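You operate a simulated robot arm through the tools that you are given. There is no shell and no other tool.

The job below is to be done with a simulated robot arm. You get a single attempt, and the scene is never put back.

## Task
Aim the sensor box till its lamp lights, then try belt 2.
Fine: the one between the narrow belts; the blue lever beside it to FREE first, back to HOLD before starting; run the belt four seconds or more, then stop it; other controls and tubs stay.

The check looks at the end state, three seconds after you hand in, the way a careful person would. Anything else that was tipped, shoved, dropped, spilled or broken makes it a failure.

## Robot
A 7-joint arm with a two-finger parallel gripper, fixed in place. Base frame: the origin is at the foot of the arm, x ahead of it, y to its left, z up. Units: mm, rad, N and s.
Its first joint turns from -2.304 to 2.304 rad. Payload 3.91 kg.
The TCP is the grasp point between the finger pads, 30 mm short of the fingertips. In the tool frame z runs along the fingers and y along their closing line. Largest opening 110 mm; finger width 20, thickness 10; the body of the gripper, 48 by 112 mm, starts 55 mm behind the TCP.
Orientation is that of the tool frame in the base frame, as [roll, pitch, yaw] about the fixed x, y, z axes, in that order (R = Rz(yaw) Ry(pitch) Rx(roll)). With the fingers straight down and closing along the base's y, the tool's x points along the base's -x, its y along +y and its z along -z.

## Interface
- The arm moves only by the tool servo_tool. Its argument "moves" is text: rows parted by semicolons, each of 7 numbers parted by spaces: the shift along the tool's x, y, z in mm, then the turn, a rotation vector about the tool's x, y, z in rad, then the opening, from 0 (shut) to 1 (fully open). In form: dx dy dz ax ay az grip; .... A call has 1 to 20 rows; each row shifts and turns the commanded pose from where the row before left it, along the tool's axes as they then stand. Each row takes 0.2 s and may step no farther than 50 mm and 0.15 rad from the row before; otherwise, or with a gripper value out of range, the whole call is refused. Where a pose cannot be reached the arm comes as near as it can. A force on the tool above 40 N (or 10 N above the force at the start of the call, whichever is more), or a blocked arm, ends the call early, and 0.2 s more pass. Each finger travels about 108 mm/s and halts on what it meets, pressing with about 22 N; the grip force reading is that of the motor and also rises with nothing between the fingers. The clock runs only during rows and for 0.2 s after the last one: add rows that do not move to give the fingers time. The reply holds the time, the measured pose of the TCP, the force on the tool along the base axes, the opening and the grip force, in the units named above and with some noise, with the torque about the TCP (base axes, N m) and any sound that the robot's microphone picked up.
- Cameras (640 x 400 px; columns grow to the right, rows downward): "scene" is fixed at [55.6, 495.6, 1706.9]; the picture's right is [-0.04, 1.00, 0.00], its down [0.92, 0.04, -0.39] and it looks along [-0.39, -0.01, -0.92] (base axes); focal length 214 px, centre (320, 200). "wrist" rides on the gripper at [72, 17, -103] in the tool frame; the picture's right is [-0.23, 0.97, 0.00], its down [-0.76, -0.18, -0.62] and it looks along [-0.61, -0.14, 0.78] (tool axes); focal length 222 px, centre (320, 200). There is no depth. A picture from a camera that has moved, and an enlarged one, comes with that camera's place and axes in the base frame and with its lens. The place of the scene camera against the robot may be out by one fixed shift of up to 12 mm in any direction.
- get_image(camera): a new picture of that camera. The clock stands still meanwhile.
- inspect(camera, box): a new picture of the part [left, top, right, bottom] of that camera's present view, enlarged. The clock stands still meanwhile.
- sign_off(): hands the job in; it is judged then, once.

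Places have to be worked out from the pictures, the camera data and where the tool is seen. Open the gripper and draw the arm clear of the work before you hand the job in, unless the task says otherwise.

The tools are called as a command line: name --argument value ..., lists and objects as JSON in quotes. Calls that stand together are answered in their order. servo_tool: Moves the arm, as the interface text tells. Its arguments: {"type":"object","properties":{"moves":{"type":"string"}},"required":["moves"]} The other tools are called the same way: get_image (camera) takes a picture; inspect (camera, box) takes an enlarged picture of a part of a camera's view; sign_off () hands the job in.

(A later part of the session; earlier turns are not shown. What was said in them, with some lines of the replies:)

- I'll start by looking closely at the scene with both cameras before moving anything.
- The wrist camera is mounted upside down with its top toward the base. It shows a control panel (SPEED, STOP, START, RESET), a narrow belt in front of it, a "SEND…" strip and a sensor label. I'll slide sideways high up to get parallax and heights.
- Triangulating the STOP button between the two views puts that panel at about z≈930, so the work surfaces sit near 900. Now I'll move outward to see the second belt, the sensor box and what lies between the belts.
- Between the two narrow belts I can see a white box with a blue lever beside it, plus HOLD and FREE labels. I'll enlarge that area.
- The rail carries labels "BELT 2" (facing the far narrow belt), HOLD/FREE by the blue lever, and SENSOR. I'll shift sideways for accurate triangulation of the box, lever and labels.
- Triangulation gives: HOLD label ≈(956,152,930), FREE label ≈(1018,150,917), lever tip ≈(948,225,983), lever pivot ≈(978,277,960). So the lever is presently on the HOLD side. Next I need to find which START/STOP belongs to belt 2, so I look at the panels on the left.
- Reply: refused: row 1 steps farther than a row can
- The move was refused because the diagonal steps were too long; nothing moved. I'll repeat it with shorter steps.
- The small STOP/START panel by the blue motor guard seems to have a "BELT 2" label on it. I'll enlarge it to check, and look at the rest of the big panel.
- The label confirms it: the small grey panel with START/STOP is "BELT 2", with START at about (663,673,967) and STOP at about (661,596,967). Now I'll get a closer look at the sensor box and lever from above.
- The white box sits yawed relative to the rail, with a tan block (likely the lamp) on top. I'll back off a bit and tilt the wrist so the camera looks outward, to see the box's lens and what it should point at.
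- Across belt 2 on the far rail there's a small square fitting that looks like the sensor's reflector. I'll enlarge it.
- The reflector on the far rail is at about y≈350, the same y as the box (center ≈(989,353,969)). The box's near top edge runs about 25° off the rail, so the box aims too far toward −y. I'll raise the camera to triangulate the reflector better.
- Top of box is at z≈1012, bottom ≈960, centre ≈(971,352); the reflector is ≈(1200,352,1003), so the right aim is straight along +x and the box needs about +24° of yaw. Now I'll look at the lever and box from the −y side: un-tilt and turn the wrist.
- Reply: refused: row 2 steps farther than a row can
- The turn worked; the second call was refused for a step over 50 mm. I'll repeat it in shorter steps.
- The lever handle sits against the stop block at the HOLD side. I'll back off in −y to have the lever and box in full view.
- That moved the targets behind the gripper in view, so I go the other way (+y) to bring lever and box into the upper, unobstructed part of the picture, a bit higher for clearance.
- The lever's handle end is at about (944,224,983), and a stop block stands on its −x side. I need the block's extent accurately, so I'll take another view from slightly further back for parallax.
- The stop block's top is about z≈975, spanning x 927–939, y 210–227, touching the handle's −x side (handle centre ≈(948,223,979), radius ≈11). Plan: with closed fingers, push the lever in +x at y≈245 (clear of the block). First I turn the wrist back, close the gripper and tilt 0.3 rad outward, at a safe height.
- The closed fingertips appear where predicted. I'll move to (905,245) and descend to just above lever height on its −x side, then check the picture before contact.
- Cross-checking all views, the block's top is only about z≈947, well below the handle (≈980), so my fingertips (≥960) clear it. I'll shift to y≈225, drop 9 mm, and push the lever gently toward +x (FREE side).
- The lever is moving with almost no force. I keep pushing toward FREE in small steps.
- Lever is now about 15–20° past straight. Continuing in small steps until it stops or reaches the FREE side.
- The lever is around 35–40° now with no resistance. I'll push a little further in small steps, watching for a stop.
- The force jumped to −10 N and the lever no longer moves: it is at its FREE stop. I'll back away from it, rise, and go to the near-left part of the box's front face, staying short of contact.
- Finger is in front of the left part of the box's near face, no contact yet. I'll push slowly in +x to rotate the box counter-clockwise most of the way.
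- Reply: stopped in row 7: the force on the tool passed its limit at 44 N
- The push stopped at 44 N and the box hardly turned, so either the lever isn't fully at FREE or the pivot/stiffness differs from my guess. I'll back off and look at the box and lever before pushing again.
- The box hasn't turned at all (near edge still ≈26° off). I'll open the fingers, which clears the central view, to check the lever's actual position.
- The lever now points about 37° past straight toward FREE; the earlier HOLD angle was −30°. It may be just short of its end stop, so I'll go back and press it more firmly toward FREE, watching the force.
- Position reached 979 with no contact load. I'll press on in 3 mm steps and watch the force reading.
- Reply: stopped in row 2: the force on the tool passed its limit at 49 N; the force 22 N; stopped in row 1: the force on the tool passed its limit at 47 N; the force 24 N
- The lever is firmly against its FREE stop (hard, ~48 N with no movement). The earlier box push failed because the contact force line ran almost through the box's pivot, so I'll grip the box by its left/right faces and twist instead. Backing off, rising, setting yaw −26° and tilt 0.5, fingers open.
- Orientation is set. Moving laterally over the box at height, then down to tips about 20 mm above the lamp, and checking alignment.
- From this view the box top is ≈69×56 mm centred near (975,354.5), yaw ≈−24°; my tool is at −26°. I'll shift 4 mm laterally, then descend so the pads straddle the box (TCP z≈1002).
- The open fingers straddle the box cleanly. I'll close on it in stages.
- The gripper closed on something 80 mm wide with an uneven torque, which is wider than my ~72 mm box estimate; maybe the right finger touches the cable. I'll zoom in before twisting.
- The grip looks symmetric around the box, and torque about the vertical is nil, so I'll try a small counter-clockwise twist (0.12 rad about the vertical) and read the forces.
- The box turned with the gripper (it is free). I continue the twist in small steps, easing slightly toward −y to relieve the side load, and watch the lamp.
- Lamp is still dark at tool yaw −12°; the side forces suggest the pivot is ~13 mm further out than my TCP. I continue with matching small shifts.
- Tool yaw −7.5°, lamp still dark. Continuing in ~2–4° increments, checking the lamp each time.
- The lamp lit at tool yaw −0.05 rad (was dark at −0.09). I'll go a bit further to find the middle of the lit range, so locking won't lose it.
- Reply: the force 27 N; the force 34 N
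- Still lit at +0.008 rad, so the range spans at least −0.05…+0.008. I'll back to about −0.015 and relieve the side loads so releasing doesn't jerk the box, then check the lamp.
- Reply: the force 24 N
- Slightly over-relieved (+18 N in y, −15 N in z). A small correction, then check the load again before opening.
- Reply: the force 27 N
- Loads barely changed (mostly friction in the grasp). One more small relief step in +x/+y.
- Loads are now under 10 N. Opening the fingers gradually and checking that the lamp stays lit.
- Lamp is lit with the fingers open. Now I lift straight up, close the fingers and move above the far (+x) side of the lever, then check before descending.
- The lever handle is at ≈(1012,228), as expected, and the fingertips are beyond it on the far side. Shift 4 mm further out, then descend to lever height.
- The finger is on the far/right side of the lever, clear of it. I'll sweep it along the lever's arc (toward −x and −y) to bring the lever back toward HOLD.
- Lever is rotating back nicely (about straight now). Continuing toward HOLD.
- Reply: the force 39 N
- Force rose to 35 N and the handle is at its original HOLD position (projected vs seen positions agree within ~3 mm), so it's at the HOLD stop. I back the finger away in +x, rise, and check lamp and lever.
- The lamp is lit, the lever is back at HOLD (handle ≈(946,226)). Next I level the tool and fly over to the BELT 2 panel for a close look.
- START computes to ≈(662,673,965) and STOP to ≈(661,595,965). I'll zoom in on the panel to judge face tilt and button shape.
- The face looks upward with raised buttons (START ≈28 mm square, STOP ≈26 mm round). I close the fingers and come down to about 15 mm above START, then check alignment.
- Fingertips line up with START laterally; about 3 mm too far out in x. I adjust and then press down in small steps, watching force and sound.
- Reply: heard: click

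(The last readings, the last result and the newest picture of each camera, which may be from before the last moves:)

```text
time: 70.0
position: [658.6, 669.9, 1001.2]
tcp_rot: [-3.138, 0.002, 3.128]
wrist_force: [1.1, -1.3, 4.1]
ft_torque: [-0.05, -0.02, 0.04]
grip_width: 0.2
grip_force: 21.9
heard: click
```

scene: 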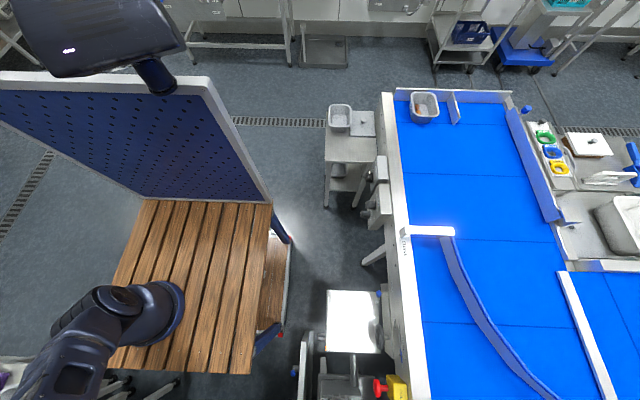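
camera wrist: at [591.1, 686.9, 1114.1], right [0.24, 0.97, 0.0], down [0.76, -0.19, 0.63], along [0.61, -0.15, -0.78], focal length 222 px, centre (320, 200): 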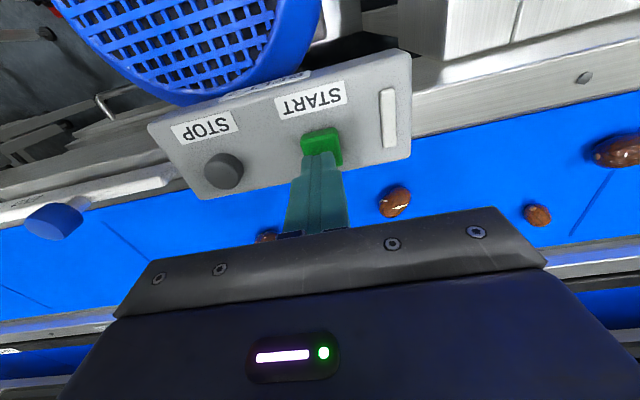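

A click was heard with 4 N of contact: the START button seems pressed. I lift off and look at the panel indicator and belt 2.

servo_tool --moves "0 0 -20 0 0 0 0; 0 0 -20 0 0 0 0; 0 0 0 0 0 0 0"

get_image --camera "wrist"

inspect --camera "wrist" --box '[220, 60, 440, 200]'

```text
time: 70.8
position: [659.4, 670.5, 1040.4]
tcp_rot: [-3.138, 0.003, 3.129]
wrist_force: [-0.1, -0.8, 0.8]
ft_torque: [-0.01, -0.02, 0.02]
grip_width: 0.0
grip_force: 21.6
```

```text
taken
camera wrist: at [587.3, 689.6, 1143.8], right [0.24, 0.97, 0.0], down [0.76, -0.18, 0.63], along [0.61, -0.15, -0.78], focal length 222 px, centre (320, 200)
```

wrist: 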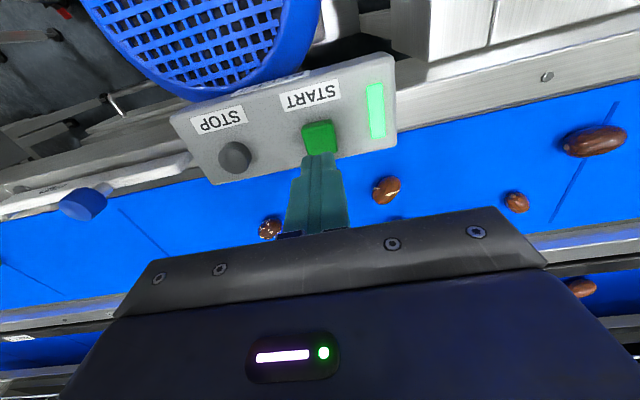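

```text
2.86 times, centred on (330, 130) of wrist
camera zoom: at [587.3, 689.6, 1143.8], right [0.24, 0.97, 0.0], down [0.76, -0.18, 0.63], along [0.61, -0.15, -0.78], focal length 635 px, centre (291, 400)
```

zoom: 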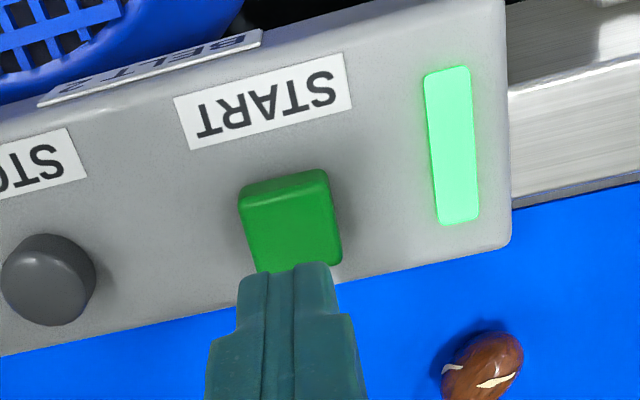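

The panel's indicator is lit green: belt 2 is running (since ≈69.9 s). I move over the STOP button (78 mm toward −y), hover above it and check alignment while the belt runs.

servo_tool --moves "0 -39 0 0 0 0 0; 0 -39 0 0 0 0 0; 0 0 15 0 0 0 0; 0 0 10 0 0 0 0; 0 0 0 0 0 0 0"

get_image --camera "wrist"

inspect --camera "wrist" --box '[220, 60, 440, 200]'

```text
time: 72.0
position: [657.5, 592.2, 1014.9]
tcp_rot: [-3.14, 0.002, 3.13]
wrist_force: [-0.3, 0.1, 0.2]
ft_torque: [0.02, 0.0, 0.02]
grip_width: 0.0
grip_force: 21.9
```

```text
taken
camera wrist: at [585.7, 611.6, 1118.2], right [0.24, 0.97, 0.0], down [0.76, -0.19, 0.63], along [0.61, -0.15, -0.78], focal length 222 px, centre (320, 200)
```

wrist: 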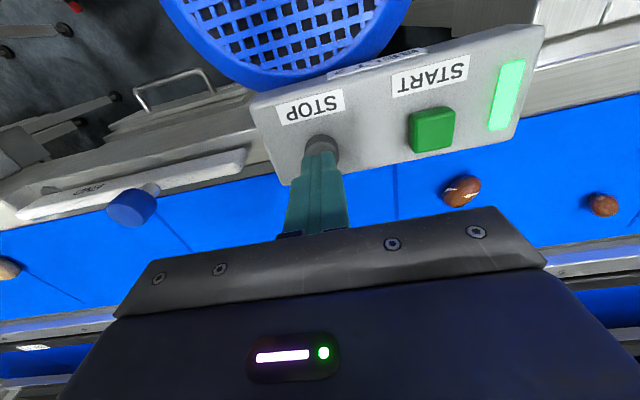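

```text
2.86 times, centred on (330, 130) of wrist
camera zoom: at [585.7, 611.6, 1118.2], right [0.24, 0.97, 0.0], down [0.76, -0.19, 0.63], along [0.61, -0.15, -0.78], focal length 635 px, centre (291, 400)
```

zoom: 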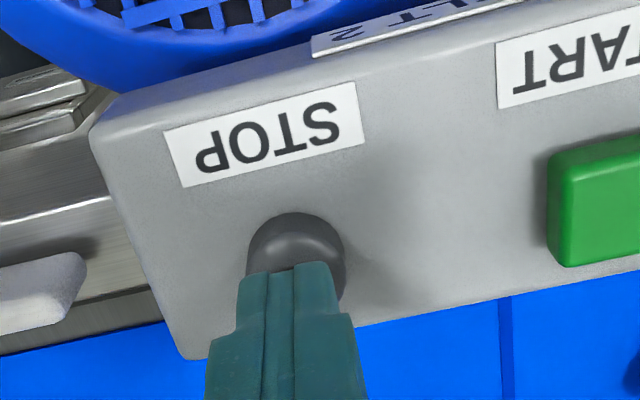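

Aligned over STOP to within ~2 mm. I apply that small correction and wait at hover so the belt runs well over four seconds, then compare the picture.

servo_tool --moves "2 1.5 0 0 0 0 0; 0 0 0 0 0 0 0; 0 0 0 0 0 0 0; 0 0 0 0 0 0 0; 0 0 0 0 0 0 0; 0 0 0 0 0 0 0; 0 0 0 0 0 0 0; 0 0 0 0 0 0 0; 0 0 0 0 0 0 0; 0 0 0 0 0 0 0; 0 0 0 0 0 0 0; 0 0 0 0 0 0 0; 0 0 0 0 0 0 0"

get_image --camera "wrist"

```text
time: 74.8
position: [655.1, 593.2, 1014.9]
tcp_rot: [-3.137, 0.002, 3.128]
wrist_force: [0.5, 0.0, -1.0]
ft_torque: [-0.01, -0.01, -0.01]
grip_width: 0.0
grip_force: 21.8
```

```text
taken
camera wrist: at [583.6, 612.8, 1118.4], right [0.24, 0.97, 0.0], down [0.76, -0.19, 0.63], along [0.61, -0.15, -0.78], focal length 222 px, centre (320, 200)
```

wrist: 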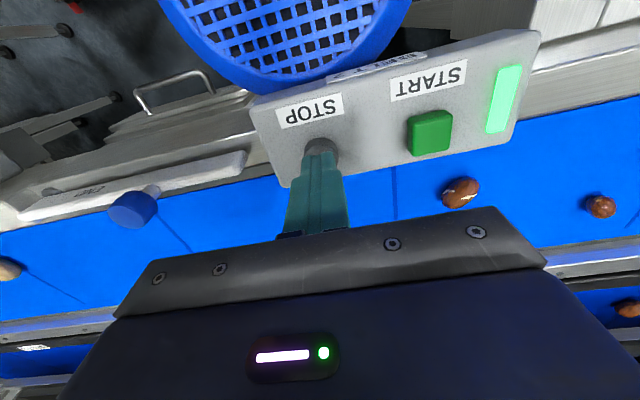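

Indicator green and a nut on the far belt has moved while the near belt's nuts stayed, so belt 2 has run ≈5 s. Now I press STOP.

servo_tool --moves "0 0 6 0 0 0 0; 0 0 4 0 0 0 0; 0 0 3 0 0 0 0; 0 0 2 0 0 0 0; 0 0 2 0 0 0 0; 0 0 0 0 0 0 0"

```text
time: 76.2
position: [655.9, 594.2, 1000.3]
tcp_rot: [-3.141, 0.003, 3.13]
wrist_force: [-6.5, -0.1, 28.5]
ft_torque: [-0.06, 0.25, 0.01]
grip_width: 0.2
grip_force: 22.2
heard: click
```

A click with firm contact (28 N). I lift off gently and check the indicator.

servo_tool --moves "0 0 -10 0 0 0 0; 0 0 -25 0 0 0 0; 0 0 -40 0 0 0 0; 0 0 0 0 0 0 0"

get_image --camera "wrist"

inspect --camera "wrist" --box '[220, 40, 520, 200]'

```text
time: 77.2
position: [653.8, 594.3, 1072.3]
tcp_rot: [-3.137, 0.003, 3.128]
wrist_force: [0.8, 0.0, 0.5]
ft_torque: [0.02, -0.02, -0.02]
grip_width: 0.0
grip_force: 22.0
```

```text
taken
camera wrist: at [582.0, 614.2, 1175.1], right [0.24, 0.97, 0.0], down [0.76, -0.18, 0.63], along [0.61, -0.15, -0.78], focal length 222 px, centre (320, 200)
```

wrist: 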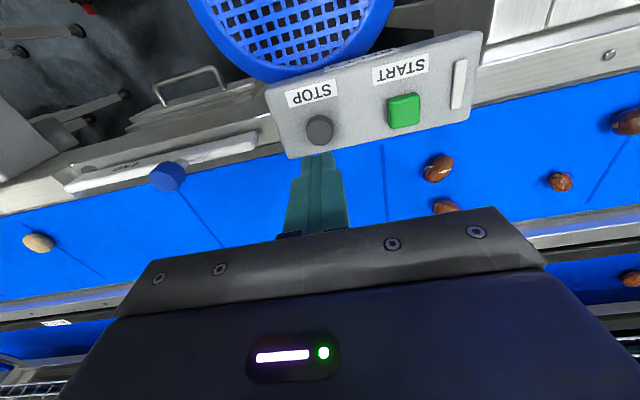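

```text
2.13 times, centred on (370, 120) of wrist
camera zoom: at [582.0, 614.2, 1175.1], right [0.24, 0.97, 0.0], down [0.76, -0.18, 0.63], along [0.61, -0.15, -0.78], focal length 474 px, centre (213, 371)
```

zoom: 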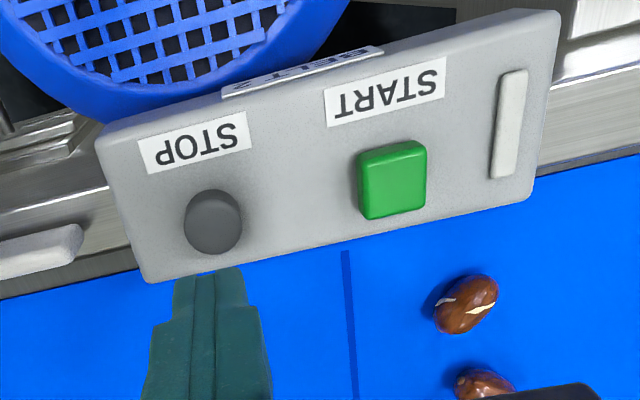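

The indicator is off: belt 2 is stopped after ≈6 s. I rise, open the gripper and go back over the sensor area for a final check of lamp and lever.

servo_tool --moves "0 0 -45 0 0 0 0.5; 0 0 -45 0 0 0 1; 0 0 -45 0 0 0 1; -20 -40 -15 0 0 0 1; -22 -42 0 0 0 0 1; -22 -42 0 0 0 0 1; -22 -42 0 0 0 0 1; -22 -42 0 0 0 0 1; -20 -42 0 0 0 0 1; 0 0 0 0 0 0 1"

get_image --camera "wrist"

inspect --camera "wrist" --box '[220, 100, 420, 225]'

get_image --camera "scene"

```text
time: 79.3
position: [781.8, 340.6, 1227.4]
tcp_rot: [-3.137, 0.001, 3.13]
wrist_force: [0.8, 0.3, -0.7]
ft_torque: [-0.02, -0.02, 0.0]
grip_width: 109.9
grip_force: 0.1
```

```text
taken
camera wrist: at [709.8, 360.3, 1330.4], right [0.24, 0.97, 0.0], down [0.76, -0.18, 0.63], along [0.61, -0.15, -0.78], focal length 222 px, centre (320, 200)
```

wrist: 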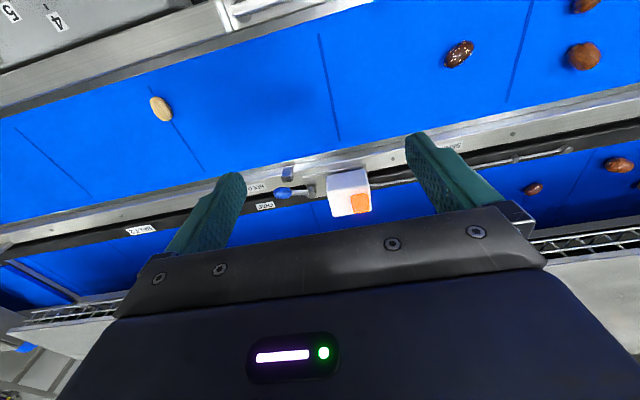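

```text
3.20 times, centred on (320, 162) of wrist
camera zoom: at [709.8, 360.3, 1330.4], right [0.24, 0.97, 0.0], down [0.76, -0.18, 0.63], along [0.61, -0.15, -0.78], focal length 711 px, centre (320, 320)
```

zoom: 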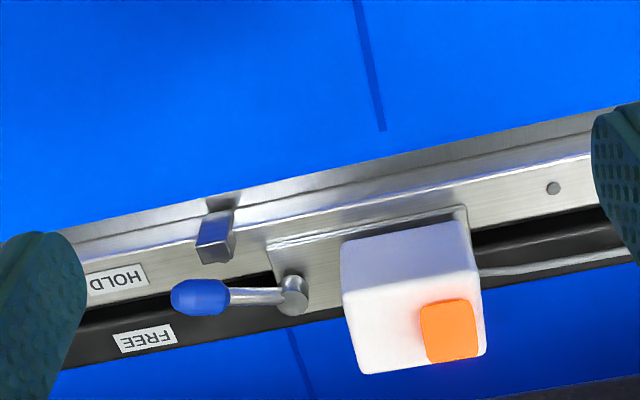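

```text
taken
```

scene: 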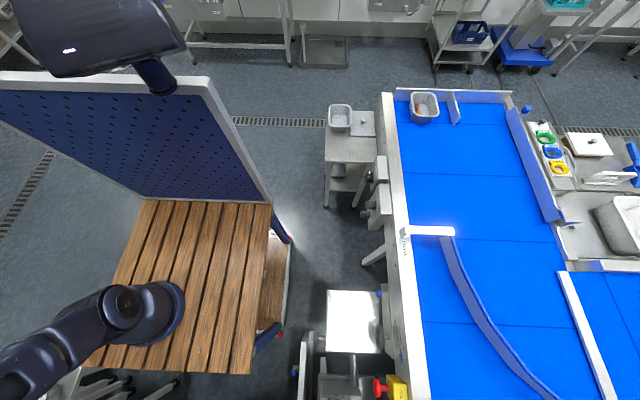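

Lamp lit, lever near HOLD. To be sure the lever is truly back at its original HOLD angle, I'll reproduce the earlier camera pose (TCP 884,344,1159) and compare pixel for pixel.

servo_tool --moves "-34 1 22.7 0 0 -0.014 1; -34 1 22.7 0 0 0 1; -34 1 22.7 0 0 0 1; 0 0 0 0 0 0 1"

inspect --camera "wrist" --box '[200, 60, 440, 210]'

```text
time: 80.3
position: [881.8, 344.4, 1159.2]
tcp_rot: [-3.136, 0.0, -3.14]
wrist_force: [0.8, -0.8, 0.5]
ft_torque: [0.0, -0.01, -0.01]
grip_width: 110.0
grip_force: 0.0
```

```text
2.67 times, centred on (320, 135) of wrist
camera zoom: at [810.3, 363.0, 1262.6], right [0.23, 0.97, 0.0], down [0.76, -0.17, 0.63], along [0.61, -0.14, -0.78], focal length 592 px, centre (320, 373)
```

zoom: 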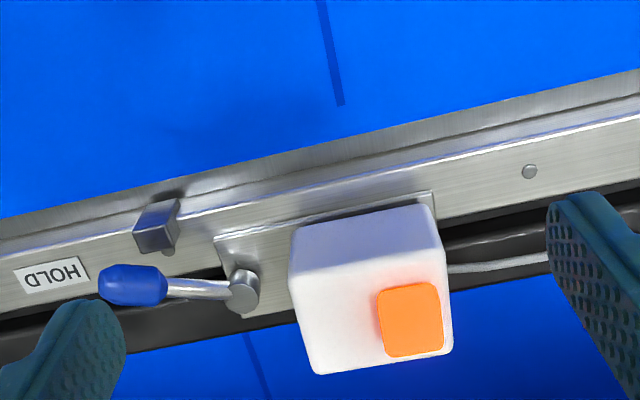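

This view is pixel-identical to the initial HOLD view for the lever and block, the box now points straight across, and the lamp glows. I draw the arm up and back to its starting area.

servo_tool --moves "0 0 -45 0 0 0 1; 0 0 -45 0 0 0 1; 30 -20 -30 0 0 0 1; 38 -28 0 0 0 0 1; 38 -28 0 0 0 0 1; 38 -28 0 0 0 0 1; 38 -28 0 0 0 0 1; 38 -28 0 0 0 0 1; 38 -28 0 0 0 0 1; 32 -20 0 0 0 0 1; 0 0 0 0 0 0 1; 0 0 0 0 0 0 1"

get_image --camera "wrist"

get_image --camera "scene"

```text
time: 83.0
position: [591.3, 136.0, 1275.6]
tcp_rot: [-3.138, 0.002, -3.14]
wrist_force: [0.4, 0.4, -0.1]
ft_torque: [0.03, 0.01, 0.04]
grip_width: 110.0
grip_force: 0.1
```

```text
taken
camera wrist: at [518.3, 155.4, 1379.2], right [0.23, 0.97, 0.0], down [0.76, -0.17, 0.63], along [0.61, -0.14, -0.78], focal length 222 px, centre (320, 200)
```

wrist: 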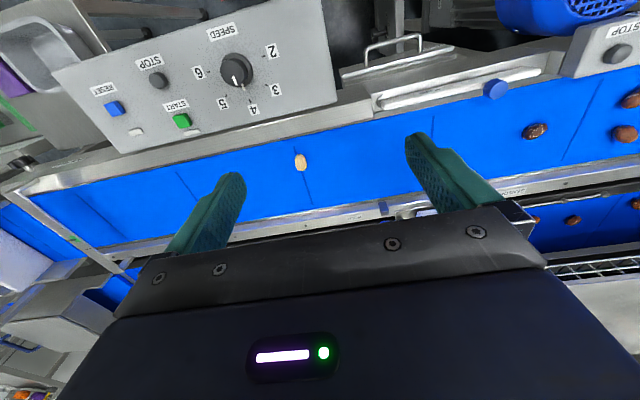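

```text
taken
```

scene: 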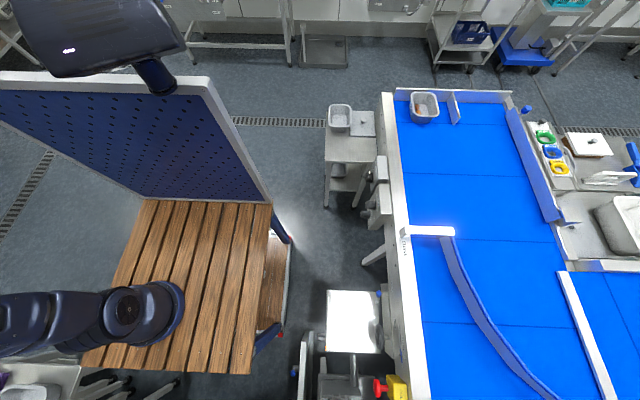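

The arm is back in its starting place with the gripper open. The near belt, the speed panel and the scene look unchanged. The sensor lamp is lit, the lever is at HOLD, and belt 2 ran about 6 s and is stopped. I'm handing in.

sign_off

```text
The job is handed in.
```

The sensor box is aimed with its lamp lit, and belt 2 has been run and stopped. I've handed the job in.

- **Sensor box:** I moved the blue lever to FREE and turned the box about 25° so it points straight across belt 2 at the reflector. The lamp came on and was still lit when I checked after the belt run. I set the aim inside the range where the lamp stayed lit, not at its edge.
- **Lever:** It is back at HOLD, moved there before I started the belt. A picture from the same camera position matches its starting position.
- **Belt 2:** It ran for about 6 seconds. The panel light turned green at START, and a nut on the belt moved while those on the near belt stayed put. The light went out at STOP.
- **Other controls and tubs:** I did not touch any of them. The speed panel and near belt look the same as at the start.

My first try at turning the box was a push that stopped at the force limit (44 N) without moving it. I then gripped the box and twisted it instead. The pictures show no damage. The nuts on belt 2 moved along with it.

The arm is back where it started, with the gripper open.
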